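You operate a simulated robot arm through the tools that you are given. There is no shell and no other tool.

Carry out the task below with a simulated robot arm. There is one attempt and no reset: what you move stays moved.

TASK
Put things in order on the fitting table top. At the end: the purple corner stands where the orange shim stood; the white pad stands where the brown edge guard stood; the orange shim stands where the white pad stood; the brown edge guard stands on top of the blue spacer; whatever was shut is shut again. Leave all else as you found it, and nothing knocked over.

The check looks at the end state, three seconds after you hand in, the way a careful person would. Anything else that was tipped, shoved, dropped, spilled or broken makes it a failure.

THE ROBOT
A 7-joint arm with a two-finger parallel gripper, fixed in place. Base frame: the origin is at the foot of the arm, x ahead of it, y to its left, z up; the work surface is at about z = 84. Units: cm, rad, N and s.
With the tool pointing down near the work surface it reaches from about 24 to 68 cm from the base axis. Its first joint turns from -1.152 to 1.152 rad. Payload 2.4 kg.
The TCP is the grasp point between the finger pads, 3 cm short of the fingertips. In the tool frame z runs along the fingers and y along their closing line. Largest opening 9.4 cm; finger width 2.8, thickness 1; the body of the gripper, 5 by 9.6 cm, starts 5.5 cm behind the TCP.
Orientation is told as [roll, pitch, yaw] about the base's x, y, z axes, in that order, counted from this pose: with the fingers straight down and closing along the base's y, the tool's x points along the base's -x, its y along +y and its z along -z.

THE INTERFACE
- The arm moves only by the tool drive_tool. Its argument "commands" is a list of rows, each a list of 7 numbers: the shift along the tool's x, y, z in cm, then the turn, a rotation vector about the tool's x, y, z in rad, then the closure in counts, from 0 (fully open) to 255 (shut). In form: [[x, y, z, rx, ry, rz, grip], ...]. A call has 1 to 20 rows; each row shifts and turns the commanded pose from where the row before left it, along the tool's axes as they then stand. Rows are played at 5 a second. More than 5 cm and 0.15 rad between two rows, or a gripper value outside its range, and nothing of the call is played. A pose out of reach is approached as far as the arm can. The call stops where the force on the tool passes 40 N (or 10 N more than at its start, if that is more) or the arm is blocked; 0.2 s more then pass. The fingers move at their own pace (about 15.3 cm/s each) and stop on an object; they squeeze with about 36 N. The grip force told is the motor's: it shows also when the fingers shut on nothing. Time passes only in rows, and 0.2 s behind the last, so rows that do not move let the fingers close. It gives the time, the measured TCP pose, the force on the tool (base axes), the opening and the grip force at its end, in the units of the frame above (readings bear some noise), with the torque about the TCP (base axes, N m) and any sound that the robot's microphone picked up.
- Cameras (640 x 400 px; columns grow to the right, rows downward): "scene" is fixed at [4.06, 48.2, 144.07]; the picture's right is [-0.65, -0.76, 0.00], its down [-0.42, 0.36, -0.83] and it looks along [0.63, -0.54, -0.56] (base axes); focal length 342 px, centre (320, 200). "wrist" rides on the gripper at [7.6, 1.4, -10.3] in the tool frame; the picture's right is [-0.18, 0.98, 0.00], its down [-0.75, -0.14, -0.64] and it looks along [-0.63, -0.12, 0.77] (tool axes); focal length 243 px, centre (320, 200). There is no depth. A picture from a camera that has moved, and an enlarged one, comes with that camera's place and axes in the base frame and with its lens. The place of the scene camera against the robot may be out by one fixed shift of up to 1.2 cm in any direction.
- grab_frame(camera): a new picture of that camera. It takes no simulated time.
- close_up(camera, box): a new picture of the part [left, top, right, bottom] of that camera's present view, enlarged. It takes no simulated time.
- sign_off(): hands the job in; it is judged then, once.

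Places have to be worked out from the pictures, the camera data and where the tool is seen. Open the gripper and draw the arm clear of the work before you hand the job in, unless the task says otherwise.

The tools are called after "Request:" as name(argument=value, ...) on one line, values as JSON. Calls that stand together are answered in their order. drive_tool: Moves the arm, as the interface text tells. Its arguments: {"type":"object","properties":{"commands":{"type":"array","items":{"type":"array","items":{"type":"number"}}}},"required":["commands"]} The other tools are called the same way: grab_frame (camera) takes a picture; close_up (camera, box) takes an enlarged picture of a part of a camera's view; sign_off () hands the job in.

At the start:

```text
time_s: 0.0
eef_pos: [44.37, 4.03, 119.83]
tcp_rot: [0.0, -0.001, -0.001]
ft_force: [0.1, -0.4, 0.7]
ft_torque: [-0.03, 0.01, 0.01]
width: 9.39
finger_force: 0.0
```

scene: 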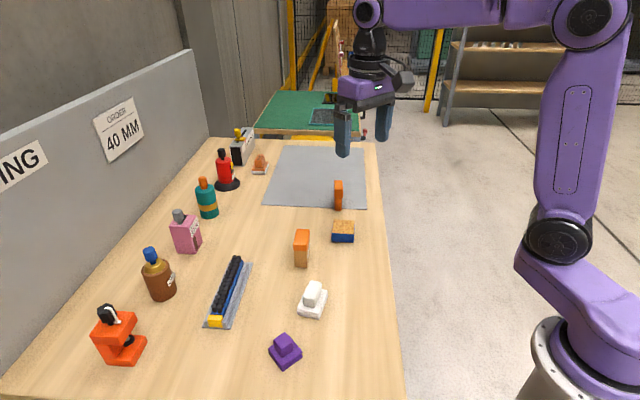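
wrist: 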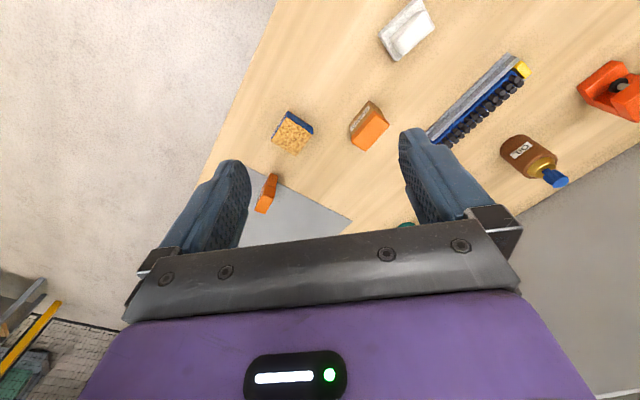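

I start with enlarged views of the table to identify the objects: purple corner, orange shim, white pad, brown edge guard and blue spacer.

Request:
close_up(camera="scene", box=[240, 170, 400, 270])

Request:
close_up(camera="scene", box=[180, 240, 372, 380])

Request:
close_up(camera="scene", box=[180, 110, 372, 230])

Request:
close_up(camera="wrist", box=[220, 0, 640, 260])

```text
4.00 times, centred on (320, 220) of scene
camera zoom: at [4.06, 48.2, 144.07], right [-0.65, -0.76, 0.0], down [-0.42, 0.36, -0.83], along [0.63, -0.54, -0.56], focal length 1366 px, centre (320, 120)
```

zoom: 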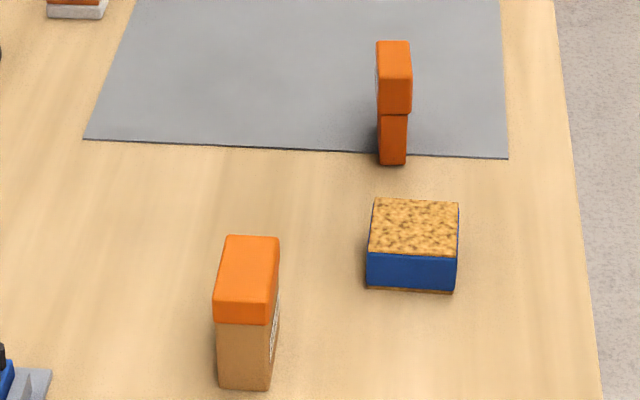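

```text
2.86 times, centred on (276, 310) of scene
camera zoom: at [4.06, 48.2, 144.07], right [-0.65, -0.76, 0.0], down [-0.42, 0.36, -0.83], along [0.63, -0.54, -0.56], focal length 976 px, centre (446, -114)
```

zoom: 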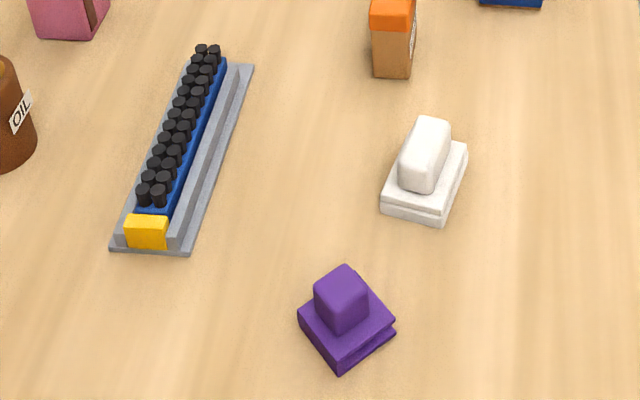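

```text
3.33 times, centred on (276, 170) of scene
camera zoom: at [4.06, 48.2, 144.07], right [-0.65, -0.76, 0.0], down [-0.42, 0.36, -0.83], along [0.63, -0.54, -0.56], focal length 1138 px, centre (467, 300)
```

zoom: 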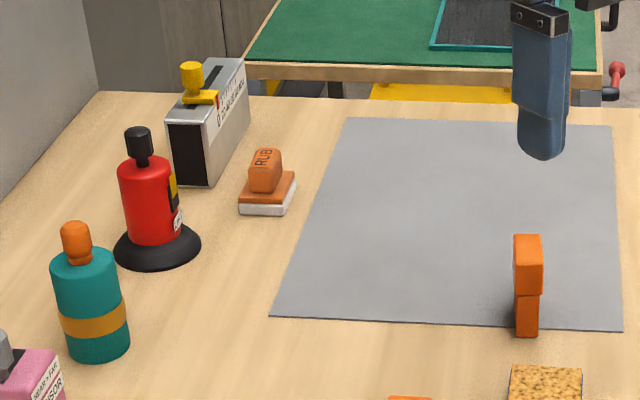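

```text
1.52 times, centred on (430, 130) of wrist
camera zoom: at [36.74, 5.52, 129.98], right [0.18, 0.98, 0.0], down [0.75, -0.14, 0.64], along [0.63, -0.12, -0.77], focal length 370 px, centre (152, 307)
```

zoom: 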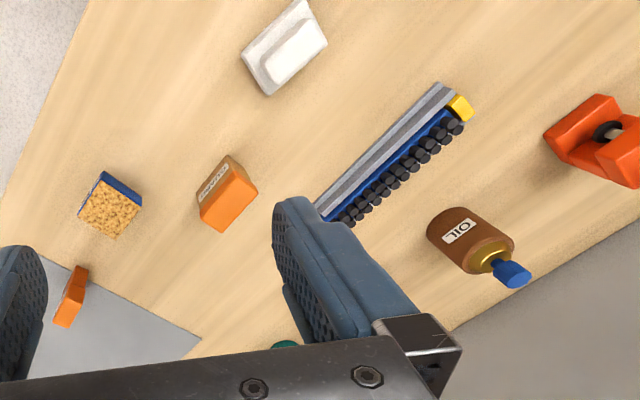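

I need to read the labels and identify which object is which, so I zoom in further.

Request:
close_up(camera="wrist", box=[335, 85, 405, 165])

Request:
close_up(camera="wrist", box=[240, 90, 340, 220])

Request:
close_up(camera="scene", box=[285, 220, 325, 275])

Request:
close_up(camera="scene", box=[225, 115, 285, 185])

Request:
close_up(camera="scene", box=[80, 230, 210, 380])

Request:
close_up(camera="scene", box=[160, 140, 250, 260])

Request:
close_up(camera="scene", box=[0, 80, 150, 210])

```text
5.00 times, centred on (370, 125) of wrist
camera zoom: at [36.74, 5.52, 129.98], right [0.18, 0.98, 0.0], down [0.75, -0.14, 0.64], along [0.63, -0.12, -0.77], focal length 1213 px, centre (70, 575)
```

zoom: 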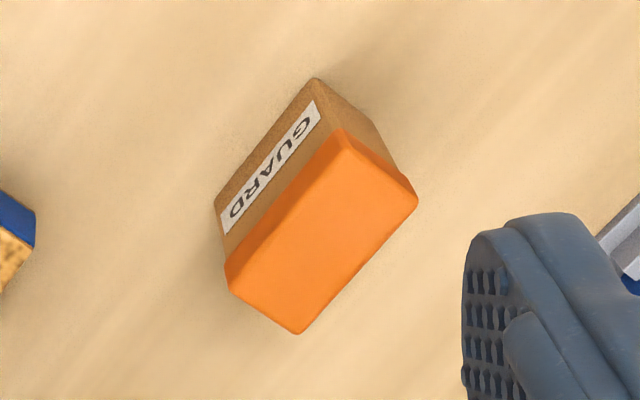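

```text
3.08 times, centred on (290, 155) of wrist
camera zoom: at [36.74, 5.52, 129.98], right [0.18, 0.98, 0.0], down [0.75, -0.14, 0.64], along [0.63, -0.12, -0.77], focal length 746 px, centre (412, 338)
```

zoom: 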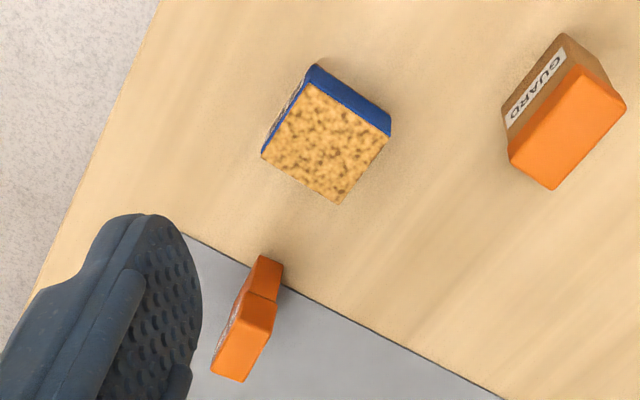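

```text
7.27 times, centred on (305, 248) of scene
camera zoom: at [4.06, 48.2, 144.07], right [-0.65, -0.76, 0.0], down [-0.42, 0.36, -0.83], along [0.63, -0.54, -0.56], focal length 2484 px, centre (429, -146)
```

zoom: 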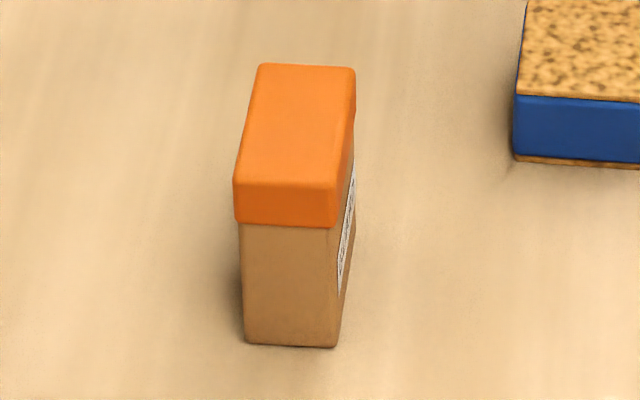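

```text
5.71 times, centred on (255, 150) of scene
camera zoom: at [4.06, 48.2, 144.07], right [-0.65, -0.76, 0.0], down [-0.42, 0.36, -0.83], along [0.63, -0.54, -0.56], focal length 1952 px, centre (691, 486)
```

zoom: 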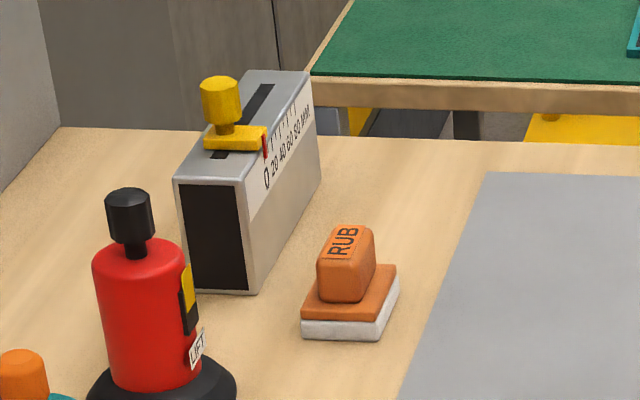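

```text
2.67 times, centred on (145, 305) of scene
camera zoom: at [4.06, 48.2, 144.07], right [-0.65, -0.76, 0.0], down [-0.42, 0.36, -0.83], along [0.63, -0.54, -0.56], focal length 911 px, centre (787, -80)
```

zoom: 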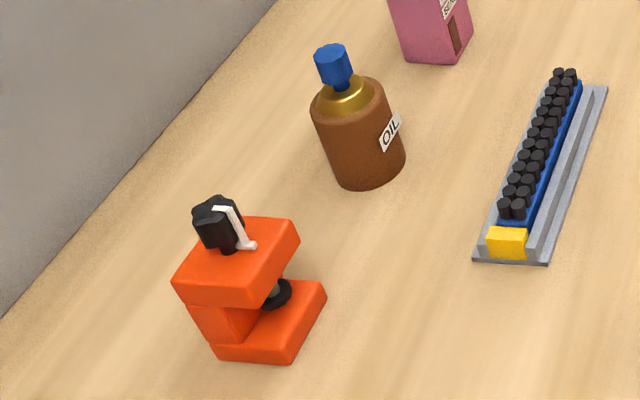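

```text
3.33 times, centred on (205, 200) of scene
camera zoom: at [4.06, 48.2, 144.07], right [-0.65, -0.76, 0.0], down [-0.42, 0.36, -0.83], along [0.63, -0.54, -0.56], focal length 1138 px, centre (703, 200)
```

zoom: 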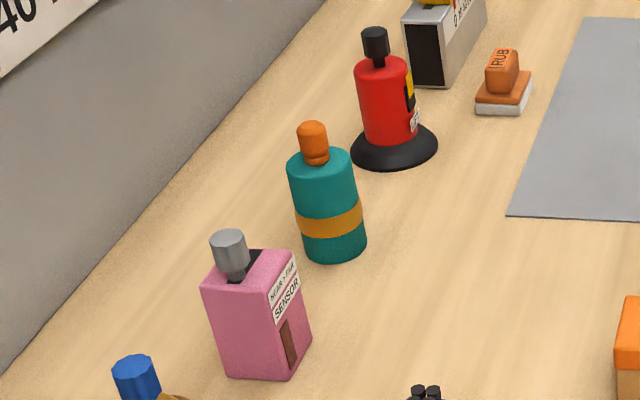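

```text
3.08 times, centred on (75, 145) of scene
camera zoom: at [4.06, 48.2, 144.07], right [-0.65, -0.76, 0.0], down [-0.42, 0.36, -0.83], along [0.63, -0.54, -0.56], focal length 1051 px, centre (1074, 369)
```

zoom: 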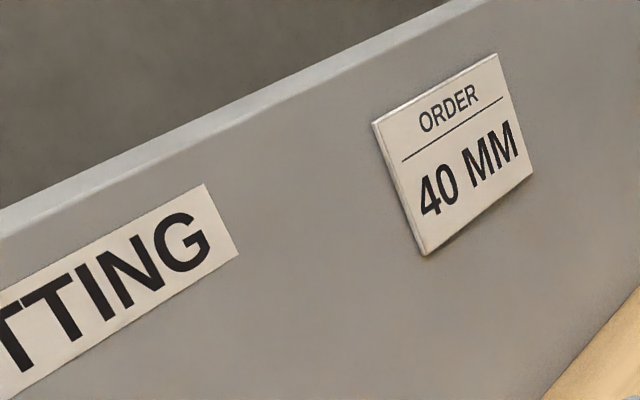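

The kraft-brown box marked GUARD is the brown edge guard, the thin orange upright piece at the mat's edge is the shim, the blue block with cork-coloured faces is the spacer, and the white and purple knobbed pieces are the pad and the corner. I raise no contact yet: I move the wrist camera back a bit for a better view of guard, spacer and shim.

Request:
drive_tool(commands=[[2.2, 1.5, 3, 0, 0, 0, 0], [2.2, 1.5, 3, 0, 0, 0, 0], [2.0, 1.0, 3, 0, 0, 0, 0], [0, 0, 0, 0, 0, 0, 0]])

Request:
grab_frame(camera="wrist")

Request:
grab_frame(camera="scene")

```text
time_s: 1.0
eef_pos: [38.21, 7.85, 110.82]
tcp_rot: [0.0, 0.0, 0.001]
ft_force: [-0.6, 0.8, 0.0]
ft_torque: [0.01, 0.03, 0.04]
width: 9.42
finger_force: 0.0
```

```text
taken
camera wrist: at [30.59, 9.25, 121.07], right [0.18, 0.98, 0.0], down [0.75, -0.14, 0.64], along [0.63, -0.12, -0.77], focal length 243 px, centre (320, 200)
```

wrist: 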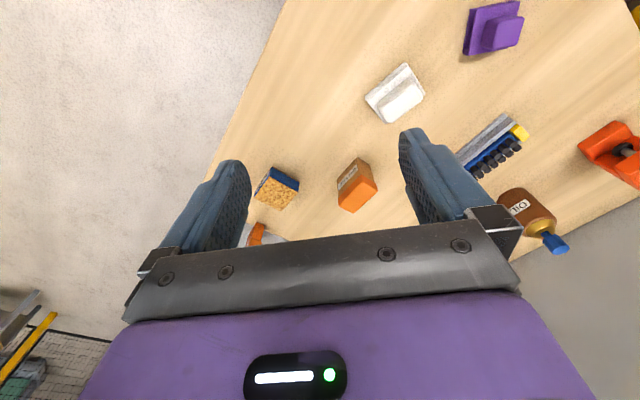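

```text
taken
```

scene: 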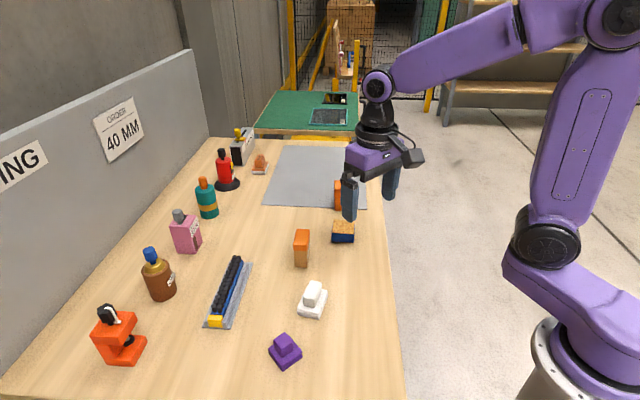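

The wrist view now shows guard, spacer, pad and corner. I take enlargements to measure corner points.

Request:
close_up(camera="wrist", box=[325, 145, 395, 215])

Request:
close_up(camera="wrist", box=[240, 150, 320, 230])

Request:
close_up(camera="wrist", box=[355, 50, 435, 130])

Request:
close_up(camera="wrist", box=[450, 0, 540, 70])

```text
5.71 times, centred on (360, 180) of wrist
camera zoom: at [30.59, 9.25, 121.07], right [0.18, 0.98, 0.0], down [0.75, -0.14, 0.64], along [0.63, -0.12, -0.77], focal length 1386 px, centre (91, 314)
```

zoom: 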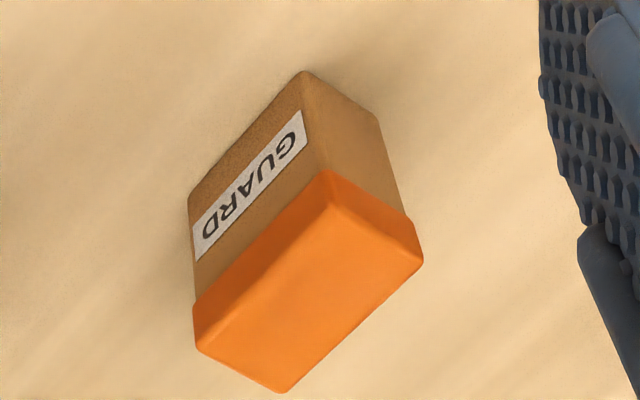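

```text
5.00 times, centred on (280, 190) of wrist
camera zoom: at [30.59, 9.25, 121.07], right [0.18, 0.98, 0.0], down [0.75, -0.14, 0.64], along [0.63, -0.12, -0.77], focal length 1213 px, centre (520, 250)
```

zoom: 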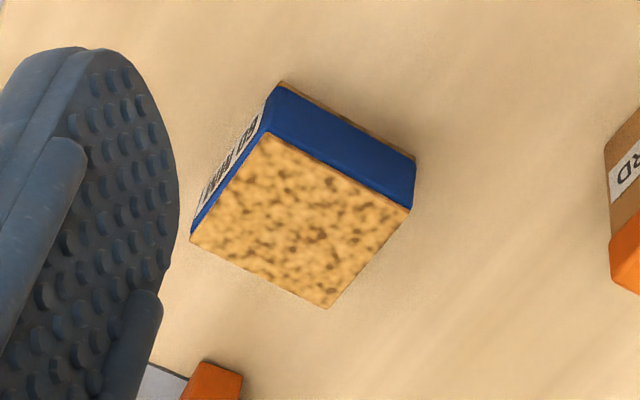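

```text
5.00 times, centred on (395, 90) of wrist
camera zoom: at [30.59, 9.25, 121.07], right [0.18, 0.98, 0.0], down [0.75, -0.14, 0.64], along [0.63, -0.12, -0.77], focal length 1213 px, centre (-55, 750)
```

zoom: 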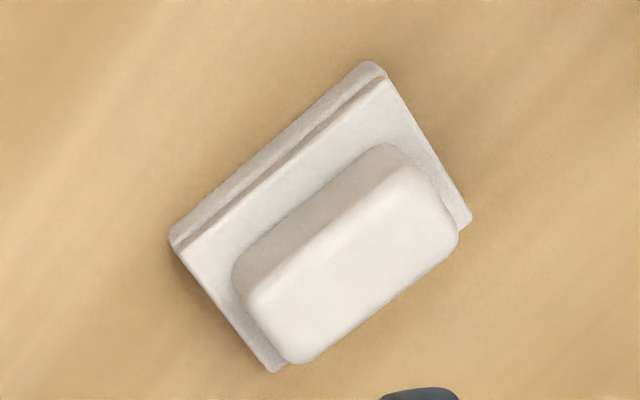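

```text
5.71 times, centred on (495, 35) of wrist
camera zoom: at [30.59, 9.25, 121.07], right [0.18, 0.98, 0.0], down [0.75, -0.14, 0.64], along [0.63, -0.12, -0.77], focal length 1386 px, centre (-680, 1143)
```

zoom: 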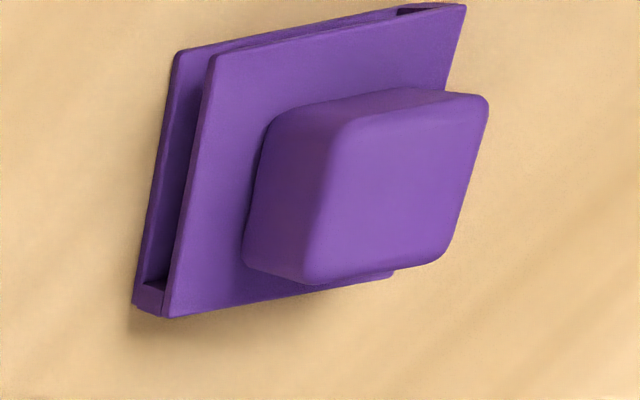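

Measured from the wrist view: guard centre about (55.8, 10.6), 2.9 x 5.7 x 7 cm, narrow axis at 45°; spacer centre about (55.9, -3.6), 5.7 cm square and top at z≈87; pad about (43.2, 17.6). Next I swing the camera to see the shim properly.

Request:
drive_tool(commands=[[-1.7, -4.4, 0.4, 0, 0, 0, 0], [-1.7, -4.4, 0.4, 0, 0, 0, 0], [-1.7, -4.4, 0.4, 0, 0, 0, 0], [-1.7, -4.4, 0.4, 0, 0, 0, 0], [0, 0, 0, 0, 0, 0, 0]])

Request:
grab_frame(camera="wrist")

Request:
close_up(camera="wrist", box=[290, 120, 410, 240])

```text
time_s: 2.2
eef_pos: [45.11, -9.74, 109.39]
tcp_rot: [0.001, -0.002, 0.0]
ft_force: [0.8, -0.8, 0.0]
ft_torque: [0.0, 0.01, -0.06]
width: 9.41
finger_force: 0.0
```

```text
taken
camera wrist: at [37.49, -8.34, 119.56], right [0.18, 0.98, 0.0], down [0.75, -0.14, 0.64], along [0.63, -0.12, -0.77], focal length 243 px, centre (320, 200)
```

wrist: 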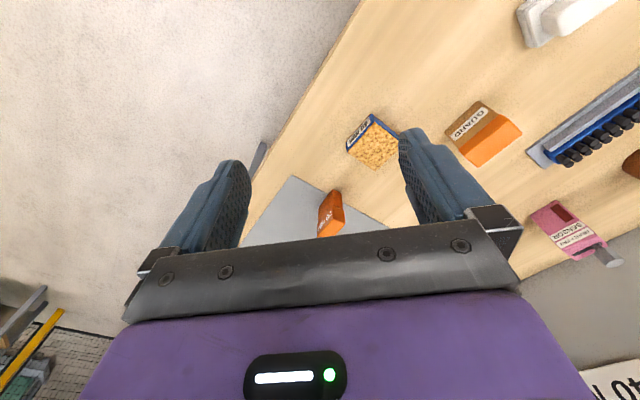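

```text
3.33 times, centred on (350, 180) of wrist
camera zoom: at [37.49, -8.34, 119.56], right [0.18, 0.98, 0.0], down [0.75, -0.14, 0.64], along [0.63, -0.12, -0.77], focal length 809 px, centre (220, 267)
```

zoom: 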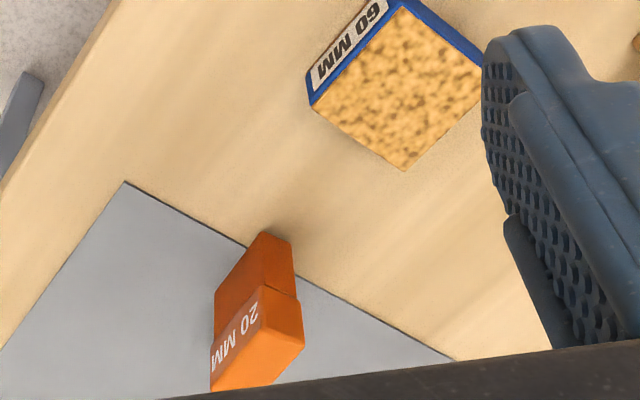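

The shim ("20 MM") and spacer ("60 MM") are labelled. I move closer above the shim, staying well over its top, for a finer measurement.

Request:
drive_tool(commands=[[-3.0, -0.3, 2.8, 0, 0, 0, 0], [-3.0, -0.3, 2.8, 0, 0, 0, 0], [-3.0, -0.3, 2.8, 0, 0, 0, 0], [0, 0, 0, 0, 0, 0, 0]])

Request:
close_up(camera="wrist", box=[250, 100, 410, 250])

Request:
close_up(camera="scene", box=[315, 170, 365, 220])

```text
time_s: 3.2
eef_pos: [53.65, -10.71, 100.89]
tcp_rot: [-0.001, 0.0, -0.001]
ft_force: [0.8, 0.0, 0.3]
ft_torque: [0.03, -0.02, 0.03]
width: 9.42
finger_force: 0.0
```

```text
2.67 times, centred on (330, 175) of wrist
camera zoom: at [45.95, -9.28, 111.06], right [0.18, 0.98, 0.0], down [0.75, -0.14, 0.64], along [0.63, -0.12, -0.77], focal length 647 px, centre (293, 267)
```

zoom: 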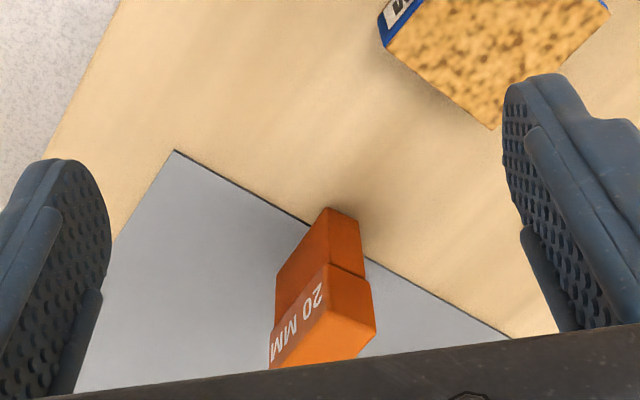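

```text
8.00 times, centred on (340, 195) of scene
camera zoom: at [4.06, 48.2, 144.07], right [-0.65, -0.76, 0.0], down [-0.42, 0.36, -0.83], along [0.63, -0.54, -0.56], focal length 2732 px, centre (160, 240)
```

zoom: 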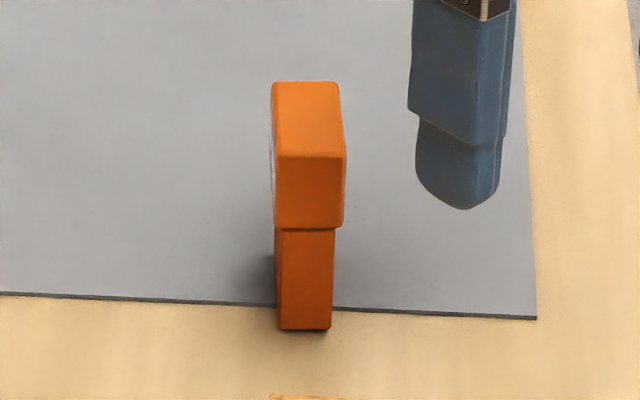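

Shim measured: about 1.8 x 4.9 x 7.6 cm, centre about (66.9, -12.0), narrow axis near 45°, close to the reach limit. I begin with the guard: go above it and turn the tool to yaw -45° so the fingers close across its 2.9 cm side.

Request:
drive_tool(commands=[[-0.42, 4.25, 0, 0, 0, 0, 0], [-0.42, 4.25, 0, 0, 0, 0, 0], [-0.42, 4.25, 0, 0, 0, 0, 0], [-0.42, 4.25, 0, 0, 0, 0, 0], [-0.42, 4.25, 0, 0, 0, 0, 0], [0, 0, 0, 0, 0, 0.131, 0], [0, 0, 0, 0, 0, 0.131, 0], [0, 0, 0, 0, 0, 0.131, 0], [0, 0, 0, 0, 0, 0.131, 0], [0, 0, 0, 0, 0, 0.131, 0], [0, 0, 0, 0, 0, 0.131, 0], [0, 0, 0, 0, 0, 0, 0]])

Request:
grab_frame(camera="wrist")

Request:
grab_frame(camera="scene")

```text
time_s: 5.8
eef_pos: [55.89, 10.83, 100.76]
tcp_rot: [0.002, 0.0, -0.789]
ft_force: [-0.2, -0.2, 0.4]
ft_torque: [0.0, -0.03, 0.02]
width: 9.4
finger_force: 0.2
```

```text
taken
camera wrist: at [51.53, 17.21, 111.02], right [0.83, 0.56, 0.0], down [0.43, -0.63, 0.64], along [0.36, -0.53, -0.77], focal length 243 px, centre (320, 200)
```

wrist: 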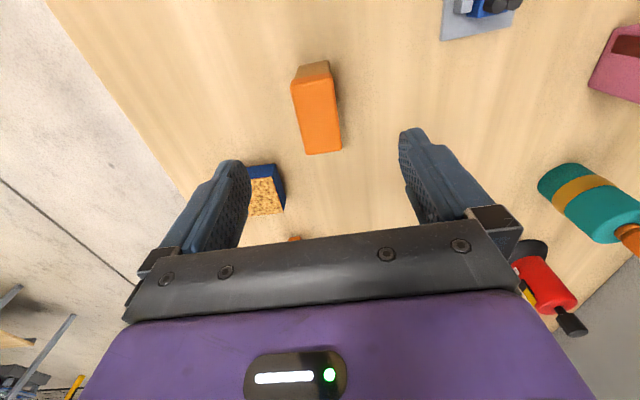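

```text
taken
```

scene: 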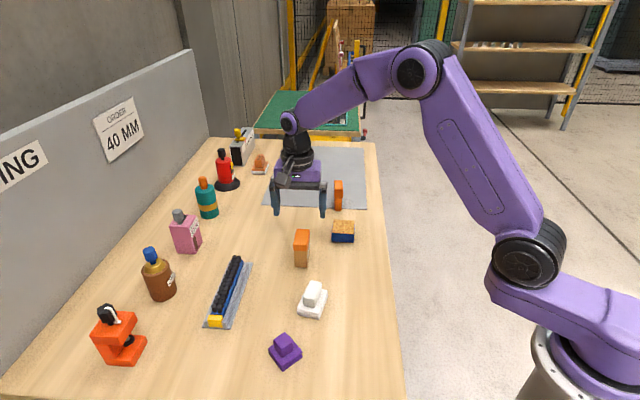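

The tool is over the guard at yaw -45°. I zoom in to check the guard's centre and its alignment with the fingers before descending.

Request:
close_up(camera="wrist", box=[240, 40, 420, 180])

```text
2.86 times, centred on (330, 110) of wrist
camera zoom: at [51.53, 17.21, 111.02], right [0.83, 0.56, 0.0], down [0.43, -0.63, 0.64], along [0.36, -0.53, -0.77], focal length 693 px, centre (291, 457)
```

zoom: 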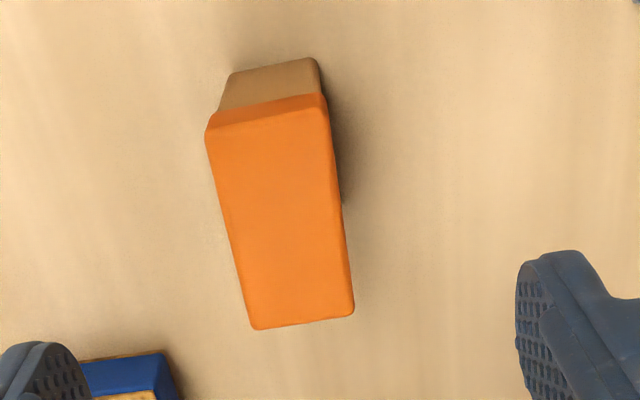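

The guard's centre comes out at (55.83, 10.60), aligned with the tool to within 1°. I descend to TCP z≈88.2 with a small lateral correction, then close.

Request:
drive_tool(commands=[[-0.1, -0.22, 3, 0, 0, 0, 0], [0, 0, 3.5, 0, 0, 0, 0], [0, 0, 3, 0, 0, 0, 0], [0, 0, 2, 0, 0, 0, 0], [0, 0, 1.06, 0, 0, 0, 0], [0, 0, 0, 0, 0, 0, 0]])

Request:
grab_frame(camera="wrist")

Request:
close_up(camera="scene", box=[250, 170, 380, 280])

```text
time_s: 7.2
eef_pos: [55.82, 10.31, 88.14]
tcp_rot: [0.001, 0.001, -0.786]
ft_force: [0.6, 0.9, 0.2]
ft_torque: [0.0, 0.0, 0.0]
width: 9.4
finger_force: 0.1
```

```text
taken
camera wrist: at [51.36, 16.78, 98.35], right [0.83, 0.56, 0.0], down [0.43, -0.63, 0.64], along [0.36, -0.53, -0.77], focal length 243 px, centre (320, 200)
```

wrist: 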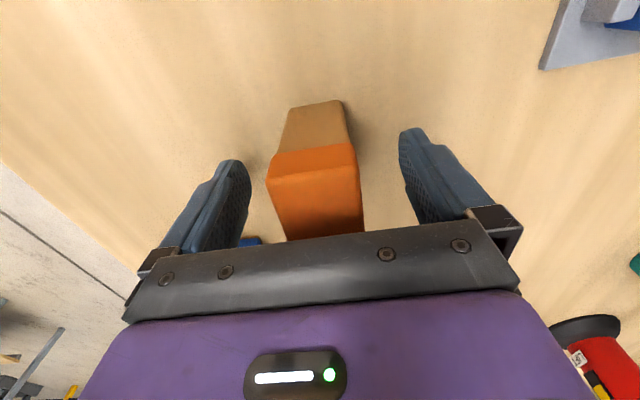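

```text
3.64 times, centred on (315, 225) of scene
camera zoom: at [4.06, 48.2, 144.07], right [-0.65, -0.76, 0.0], down [-0.42, 0.36, -0.83], along [0.63, -0.54, -0.56], focal length 1242 px, centre (338, 109)
```

zoom: 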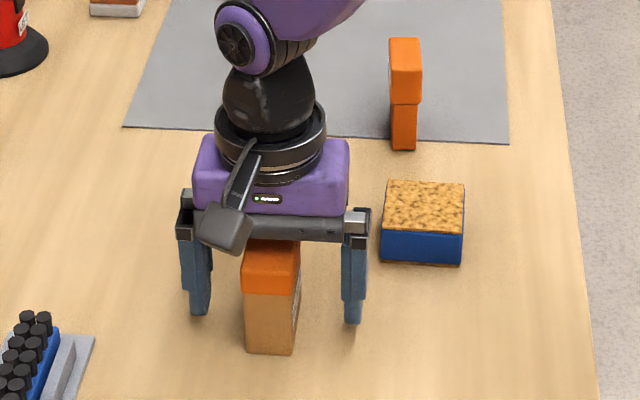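

Fingers straddle the guard evenly with the body clear above the cap. I close on it.

Request:
drive_tool(commands=[[0, 0.1, 0, 0, 0, 0, 0], [0, 0, 0, 0, 0, 0, 120], [0, 0, 0, 0, 0, 0, 150], [0, 0, 0, 0, 0, 0, 200], [0, 0, 0, 0, 0, 0, 255], [0, 0, 0, 0, 0, 0, 255], [0, 0, 0, 0, 0, 0, 255]])

Request:
grab_frame(camera="wrist")

```text
time_s: 8.8
eef_pos: [55.67, 10.59, 88.13]
tcp_rot: [0.0, 0.0, -0.788]
ft_force: [0.4, 0.4, 0.4]
ft_torque: [0.01, -0.03, -0.01]
width: 3.53
finger_force: 36.3
```

```text
taken
camera wrist: at [51.4, 16.95, 98.37], right [0.83, 0.56, 0.0], down [0.43, -0.63, 0.64], along [0.36, -0.53, -0.77], focal length 243 px, centre (320, 200)
```

wrist: 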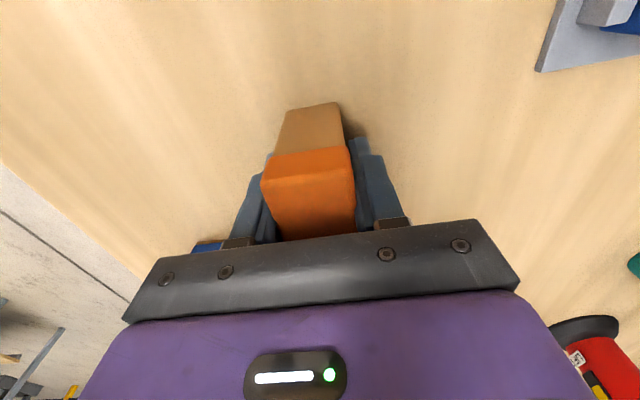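

Gripped at 3.53 cm with 36 N. I lift slowly a few centimetres and check that the whole guard comes up in one piece.

Request:
drive_tool(commands=[[0, 0, -0.5, 0, 0, 0, 255], [0, 0, -1, 0, 0, 0, 255], [0, 0, -2, 0, 0, 0, 255], [0, 0, -2.5, 0, 0, 0, 255], [0, 0, 0, 0, 0, 0, 255]])

Request:
grab_frame(camera="wrist")

Request:
close_up(camera="scene", box=[250, 170, 380, 280])

```text
time_s: 10.0
eef_pos: [56.15, 10.46, 94.06]
tcp_rot: [0.0, 0.0, -0.788]
ft_force: [-0.8, -0.2, -0.2]
ft_torque: [0.0, 0.02, -0.01]
width: 3.54
finger_force: 36.2
```

```text
taken
camera wrist: at [51.6, 16.91, 104.33], right [0.83, 0.56, 0.0], down [0.43, -0.63, 0.64], along [0.36, -0.53, -0.77], focal length 243 px, centre (320, 200)
```

wrist: 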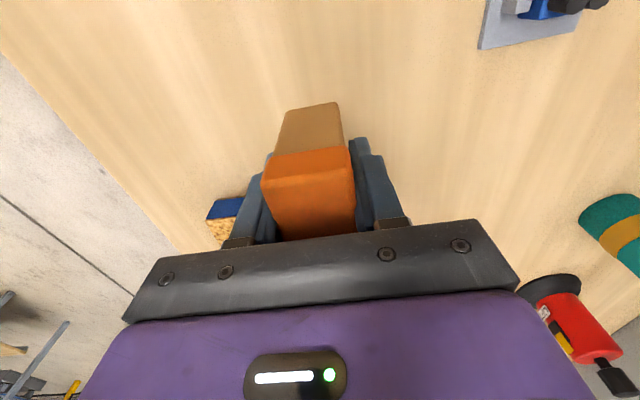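

```text
3.64 times, centred on (315, 225) of scene
camera zoom: at [4.06, 48.2, 144.07], right [-0.65, -0.76, 0.0], down [-0.42, 0.36, -0.83], along [0.63, -0.54, -0.56], focal length 1242 px, centre (338, 109)
```

zoom: 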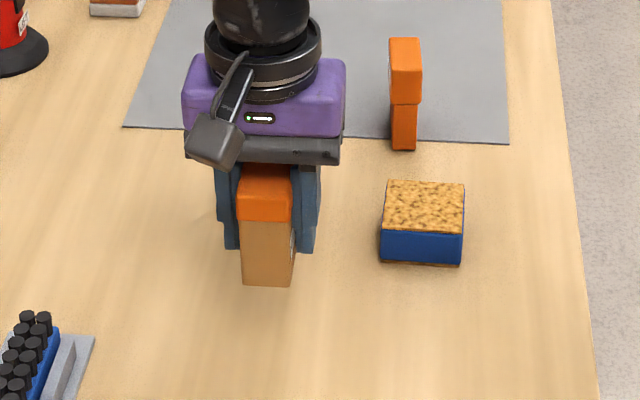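

The guard came up whole. I carry it 14.2 cm toward -y to above the spacer, with ~4 cm bottom clearance, and check alignment there.

Request:
drive_tool(commands=[[0, 0, -1.5, 0, 0, 0, 255], [-2.0, -2.0, 0, 0, 0, 0, 255], [-2.0, -2.0, 0, 0, 0, 0, 255], [-2.0, -2.0, 0, 0, 0, 0, 255], [-2.0, -2.0, 0, 0, 0, 0, 255], [-2.07, -2.0, 0, 0, 0, 0, 255], [0, 0, 0, 0, 0, 0, 255], [0, 0, 0, 0, 0, 0, 255]])

Request:
grab_frame(camera="wrist")

Request:
close_up(camera="wrist", box=[220, 70, 420, 250])

Request:
close_up(camera="scene", box=[280, 160, 400, 270])

```text
time_s: 11.8
eef_pos: [56.09, -3.45, 95.77]
tcp_rot: [-0.001, 0.0, -0.786]
ft_force: [0.1, 0.9, -0.6]
ft_torque: [0.02, 0.0, -0.01]
width: 3.55
finger_force: 36.0
```

```text
taken
camera wrist: at [51.61, 2.92, 105.92], right [0.83, 0.56, 0.0], down [0.43, -0.63, 0.64], along [0.36, -0.53, -0.77], focal length 243 px, centre (320, 200)
```

wrist: 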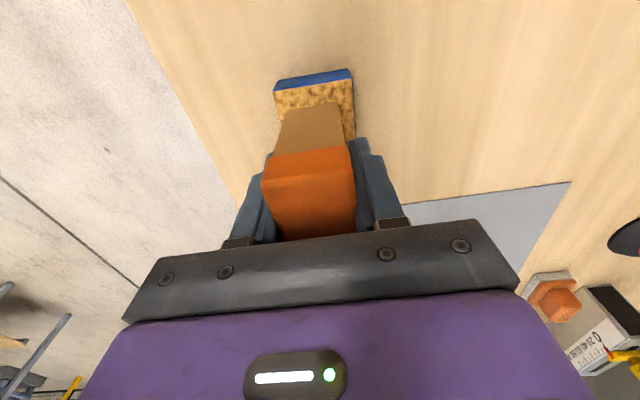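

```text
2.22 times, centred on (320, 160) of wrist
camera zoom: at [51.61, 2.92, 105.92], right [0.83, 0.56, 0.0], down [0.43, -0.63, 0.64], along [0.36, -0.53, -0.77], focal length 539 px, centre (320, 289)
```

zoom: 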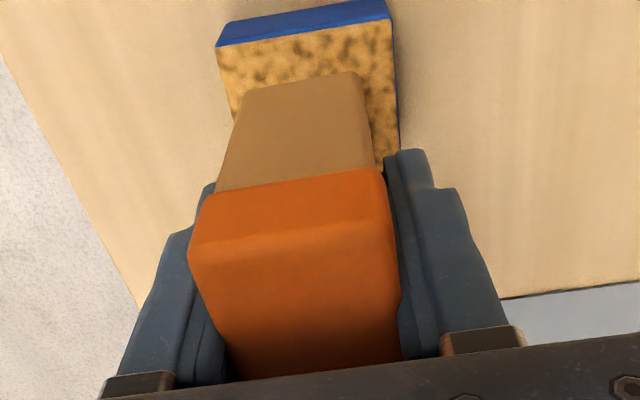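

```text
3.64 times, centred on (340, 215) of scene
camera zoom: at [4.06, 48.19, 144.07], right [-0.65, -0.76, 0.0], down [-0.42, 0.36, -0.83], along [0.63, -0.54, -0.56], focal length 1242 px, centre (247, 146)
```

zoom: 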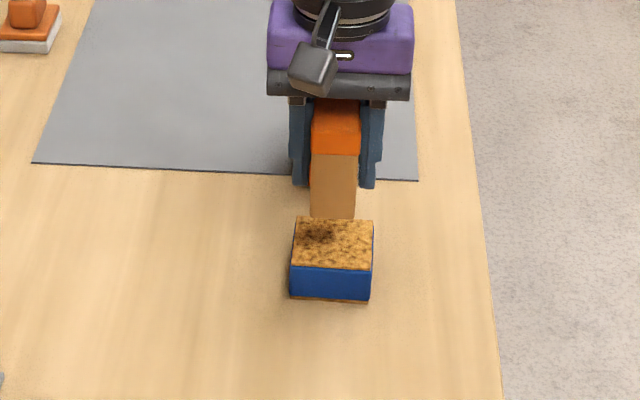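

The guard's bottom edge midpoint (53.85, -1.53) coincides with the spacer's edge midpoint (53.84, -1.48), so it is centred. I lower most of the way now.

Request:
drive_tool(commands=[[0, 0, 1.5, 0, 0, 0, 255], [0, 0, 1.3, 0, 0, 0, 255], [0, 0, 0.8, 0, 0, 0, 255], [0, 0, 0.4, 0, 0, 0, 255], [0, 0, 0, 0, 0, 0, 255]])

Request:
close_up(camera="wrist", box=[220, 70, 420, 250])

Request:
close_up(camera="scene", box=[310, 180, 380, 250])

```text
time_s: 13.0
eef_pos: [55.96, -3.32, 91.78]
tcp_rot: [0.0, -0.001, -0.786]
ft_force: [-0.1, 1.1, 1.8]
ft_torque: [0.02, 0.07, 0.02]
width: 3.54
finger_force: 36.1
```

```text
2.22 times, centred on (320, 160) of wrist
camera zoom: at [51.59, 2.98, 101.86], right [0.83, 0.56, 0.0], down [0.43, -0.63, 0.64], along [0.36, -0.53, -0.77], focal length 539 px, centre (320, 289)
```

zoom: 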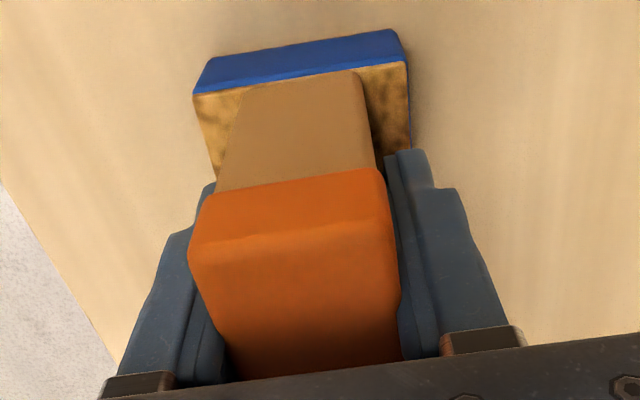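

```text
5.71 times, centred on (345, 215) of scene
camera zoom: at [4.05, 48.2, 144.07], right [-0.65, -0.76, 0.0], down [-0.42, 0.36, -0.83], along [0.63, -0.54, -0.56], focal length 1952 px, centre (177, 114)
```

zoom: 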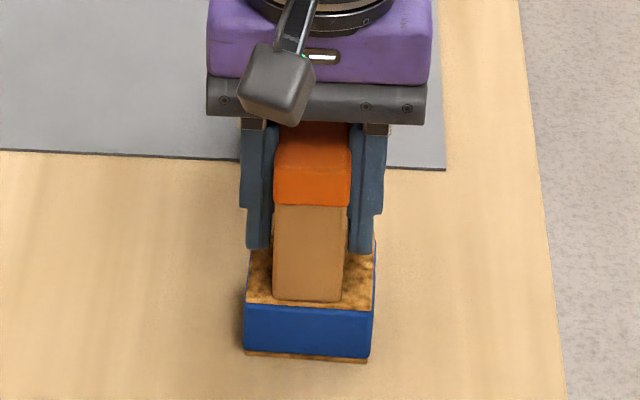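

The guard hovers about half a centimetre or less over the spacer. I lower in small steps watching the vertical force.

Request:
drive_tool(commands=[[0, 0, 0.15, 0, 0, 0, 255], [0, 0, 0, 0, 0, 0, 255]])

Request:
drive_tool(commands=[[0, 0, 0.15, 0, 0, 0, 255], [0, 0, 0, 0, 0, 0, 255]])

```text
time_s: 13.6
eef_pos: [55.91, -3.48, 91.57]
tcp_rot: [0.001, -0.004, -0.788]
ft_force: [-2.3, 1.5, 19.9]
ft_torque: [0.21, 0.14, 0.03]
width: 3.54
finger_force: 36.3
```

```text
time_s: 14.2
eef_pos: [56.01, -3.56, 91.52]
tcp_rot: [0.003, -0.005, -0.786]
ft_force: [-0.5, 0.8, 31.8]
ft_torque: [0.21, 0.1, 0.0]
width: 3.55
finger_force: 35.9
```

Contact is clear (32 N). I ease back up slightly to unload, then open the fingers.

Request:
drive_tool(commands=[[0, 0, -0.22, 0, 0, 0, 255], [0, 0, 0, 0, 0, 0, 255]])

```text
time_s: 14.8
eef_pos: [55.82, -3.43, 91.62]
tcp_rot: [0.0, 0.0, -0.785]
ft_force: [5.5, -0.2, 11.5]
ft_torque: [-0.15, -0.36, 0.11]
width: 3.55
finger_force: 35.9
```

About 11 N is left; I take off a little more and then release gently.

Request:
drive_tool(commands=[[0, 0, -0.05, 0, 0, 0, 255], [0, 0, 0, 0, 0, 0, 235], [0, 0, 0, 0, 0, 0, 150], [0, 0, 0, 0, 0, 0, 110], [0, 0, 0, 0, 0, 0, 110], [0, 0, 0, 0, 0, 0, 110]])

Request:
grab_frame(camera="wrist")

Request:
close_up(camera="scene", box=[310, 180, 380, 250])

```text
time_s: 16.2
eef_pos: [55.86, -3.36, 91.72]
tcp_rot: [0.0, 0.0, -0.787]
ft_force: [-0.4, 0.2, -1.0]
ft_torque: [0.01, -0.01, -0.01]
width: 5.34
finger_force: 0.1
```

```text
taken
camera wrist: at [51.45, 2.92, 101.88], right [0.83, 0.56, 0.0], down [0.43, -0.63, 0.64], along [0.36, -0.53, -0.77], focal length 243 px, centre (320, 200)
```

wrist: 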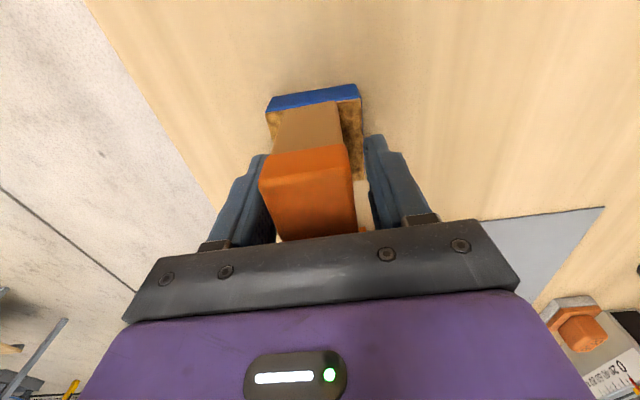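

```text
5.71 times, centred on (345, 215) of scene
camera zoom: at [4.06, 48.2, 144.07], right [-0.65, -0.76, 0.0], down [-0.42, 0.36, -0.83], along [0.63, -0.54, -0.56], focal length 1952 px, centre (177, 114)
```

zoom: 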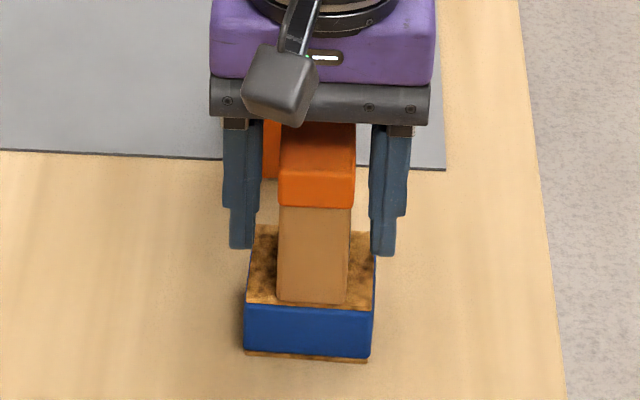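

The guard stands upright and centred on the spacer. I open a bit more and withdraw straight up.

Request:
drive_tool(commands=[[0, 0, -0.5, 0, 0, 0, 60], [0, 0, -2, 0, 0, 0, 60], [0, 0, -4, 0, 0, 0, 60], [0, 0, -4, 0, 0, 0, 60], [0, 0, -3, 0, 0, 0, 60], [0, 0, 0, 0, 0, 0, 0]])

Request:
grab_frame(camera="wrist")

Request:
close_up(camera="scene", box=[310, 180, 380, 250])

```text
time_s: 17.6
eef_pos: [56.01, -3.19, 105.56]
tcp_rot: [0.0, -0.001, -0.786]
ft_force: [0.4, 0.0, 0.2]
ft_torque: [0.02, -0.01, 0.02]
width: 9.39
finger_force: 0.0
```

```text
taken
camera wrist: at [51.6, 3.21, 115.7], right [0.83, 0.56, 0.0], down [0.43, -0.63, 0.64], along [0.36, -0.53, -0.77], focal length 243 px, centre (320, 200)
```

wrist: 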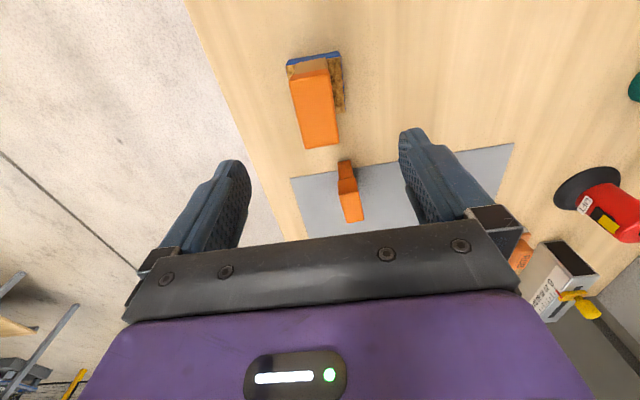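

```text
5.71 times, centred on (345, 215) of scene
camera zoom: at [4.06, 48.2, 144.07], right [-0.65, -0.76, 0.0], down [-0.42, 0.36, -0.83], along [0.63, -0.54, -0.56], focal length 1952 px, centre (177, 114)
```

zoom: 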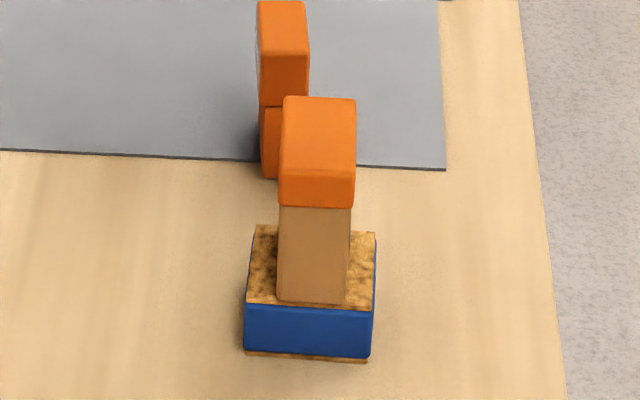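

Guard on spacer is done. This view also shows the shim well, so I take an enlarged look for another measurement.

Request:
close_up(camera="wrist", box=[280, 140, 400, 240])

```text
4.00 times, centred on (340, 190) of wrist
camera zoom: at [51.6, 3.21, 115.7], right [0.83, 0.56, 0.0], down [0.43, -0.63, 0.64], along [0.36, -0.53, -0.77], focal length 970 px, centre (240, 240)
```

zoom: 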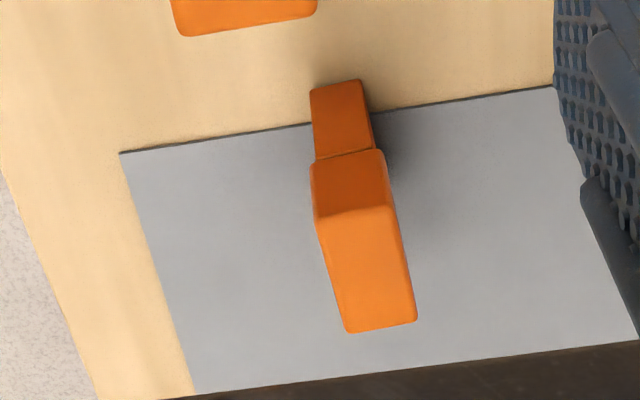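

Shim centre re-measured at about (67.0, -12.1). Now I move above the white pad (43.2, 17.6) and turn to yaw about -57° to match its short axis.

Request:
drive_tool(commands=[[3.96, 0.94, 0, 0, 0, 0, 0], [3.96, 0.94, 0, 0, 0, 0, 0], [3.96, 0.94, 0.5, 0, 0, 0, 0], [3.96, 0.94, 1, 0, 0, 0, 0], [3.96, 0.94, 1.5, 0, 0, 0, 0], [3.96, 0.94, 1.5, 0, 0, 0, 0], [0, 0, 0, 0, 0, 0.105, 0], [0, 0, 0, 0, 0, 0.105, 0], [0, 0, 0, 0, 0, 0, 0]])

Request:
grab_frame(camera="wrist")

Request:
close_up(camera="wrist", box=[240, 40, 420, 220])

Request:
close_up(camera="scene", box=[260, 260, 350, 340])

```text
time_s: 19.6
eef_pos: [43.18, 17.34, 100.63]
tcp_rot: [-0.001, 0.0, -0.999]
ft_force: [0.5, -0.4, -0.3]
ft_torque: [0.01, 0.01, 0.01]
width: 9.4
finger_force: 0.0
```

```text
taken
camera wrist: at [40.17, 24.59, 110.83], right [0.93, 0.38, 0.0], down [0.29, -0.71, 0.64], along [0.24, -0.59, -0.77], focal length 243 px, centre (320, 200)
```

wrist: 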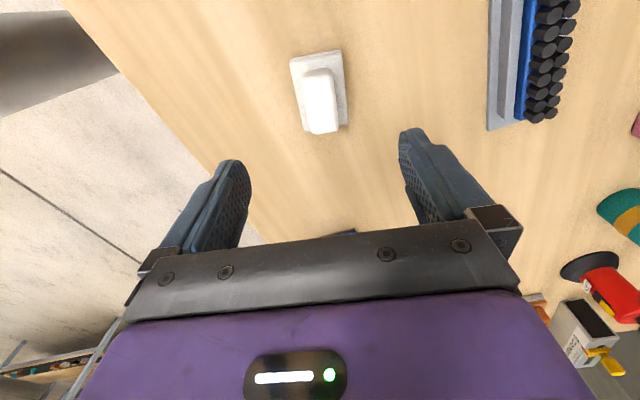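

```text
2.22 times, centred on (330, 130) of wrist
camera zoom: at [40.17, 24.59, 110.83], right [0.93, 0.38, 0.0], down [0.29, -0.71, 0.64], along [0.24, -0.59, -0.77], focal length 539 px, centre (298, 356)
```

zoom: 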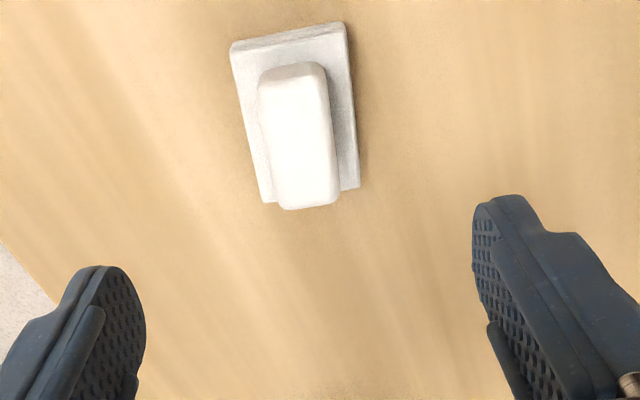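

```text
5.00 times, centred on (305, 300) of scene
camera zoom: at [4.05, 48.2, 144.07], right [-0.65, -0.76, 0.0], down [-0.42, 0.36, -0.83], along [0.63, -0.54, -0.56], focal length 1708 px, centre (395, -300)
```

zoom: 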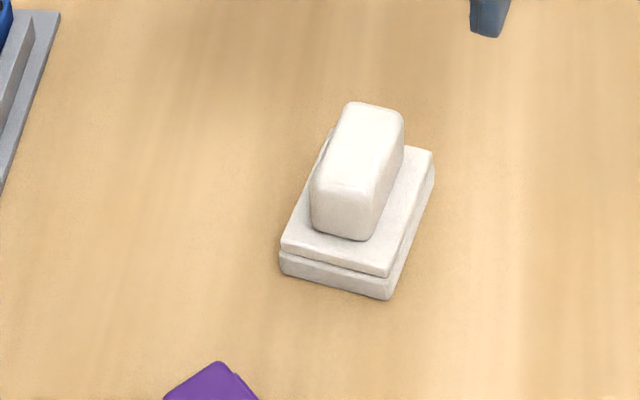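

White pad: base centre about (43.0, 17.7), knob centred on it with top at z≈88.8, base top at z≈85.5, short axis at ~31.5°. I descend over the knob so the fingertips end just above the base.

Request:
drive_tool(commands=[[0.38, 0.14, 2, 0, 0, 0.02, 0], [0, 0, 3.5, 0, 0, 0, 0], [0, 0, 3, 0, 0, 0, 0], [0, 0, 2, 0, 0, 0, 0], [0, 0, 1.0, 0, 0, 0, 0], [0, 0, 0, 0, 0, 0, 0]])

Request:
grab_frame(camera="wrist")

Request:
close_up(camera="scene", box=[260, 260, 350, 340])

```text
time_s: 21.0
eef_pos: [42.93, 17.55, 89.1]
tcp_rot: [0.001, 0.0, -1.018]
ft_force: [-0.2, -0.5, 0.0]
ft_torque: [0.01, -0.02, -0.01]
width: 9.41
finger_force: 0.0
```

```text
taken
camera wrist: at [40.14, 24.8, 99.33], right [0.93, 0.36, 0.0], down [0.28, -0.72, 0.64], along [0.23, -0.6, -0.77], focal length 243 px, centre (320, 200)
```

wrist: 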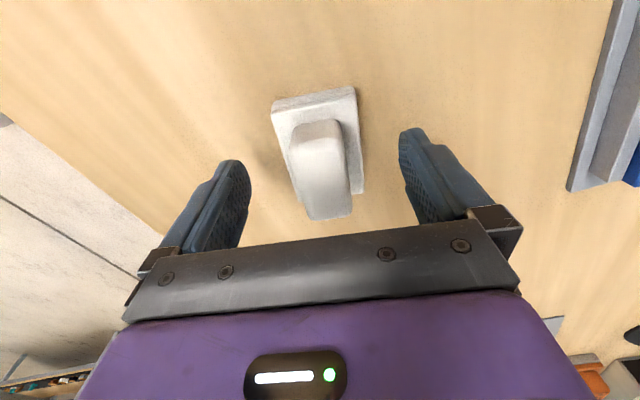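

```text
5.00 times, centred on (305, 300) of scene
camera zoom: at [4.06, 48.2, 144.07], right [-0.65, -0.76, 0.0], down [-0.42, 0.36, -0.83], along [0.63, -0.54, -0.56], focal length 1708 px, centre (395, -300)
```

zoom: 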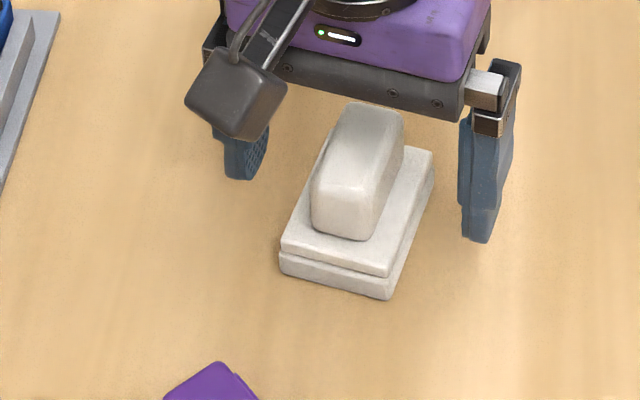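

The knob sits midway between the fingers and the tips are just above the pad's base. I close on the knob.

Request:
drive_tool(commands=[[0, 0, 0, 0, 0, 0, 100], [0, 0, 0, 0, 0, 0, 160], [0, 0, 0, 0, 0, 0, 210], [0, 0, 0, 0, 0, 0, 255], [0, 0, 0, 0, 0, 0, 255], [0, 0, 0, 0, 0, 0, 255]])

Request:
grab_frame(camera="wrist")

Request:
close_up(camera="scene", box=[260, 260, 350, 340])

```text
time_s: 22.4
eef_pos: [43.02, 17.67, 89.12]
tcp_rot: [0.001, -0.001, -1.015]
ft_force: [0.2, -0.5, -0.3]
ft_torque: [0.0, 0.02, 0.01]
width: 4.89
finger_force: 36.5
```

```text
taken
camera wrist: at [40.14, 24.8, 99.35], right [0.93, 0.36, 0.0], down [0.28, -0.72, 0.64], along [0.23, -0.6, -0.77], focal length 243 px, centre (320, 200)
```

wrist: 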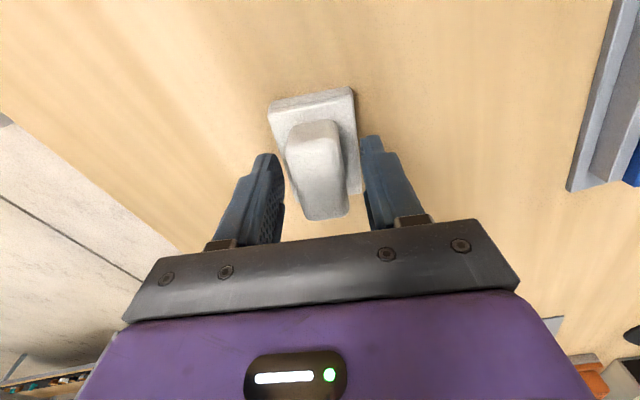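

```text
5.00 times, centred on (305, 300) of scene
camera zoom: at [4.06, 48.2, 144.07], right [-0.65, -0.76, 0.0], down [-0.42, 0.36, -0.83], along [0.63, -0.54, -0.56], focal length 1708 px, centre (395, -300)
```

zoom: 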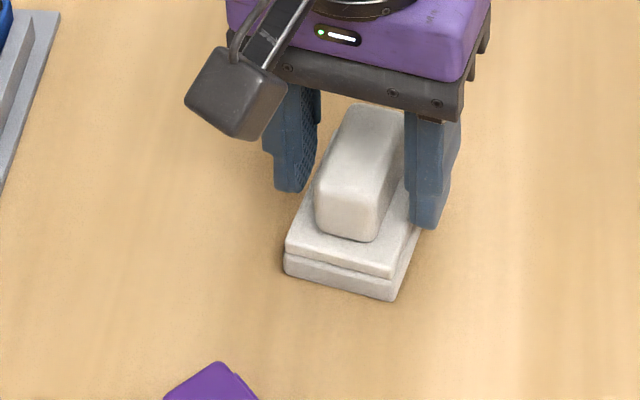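

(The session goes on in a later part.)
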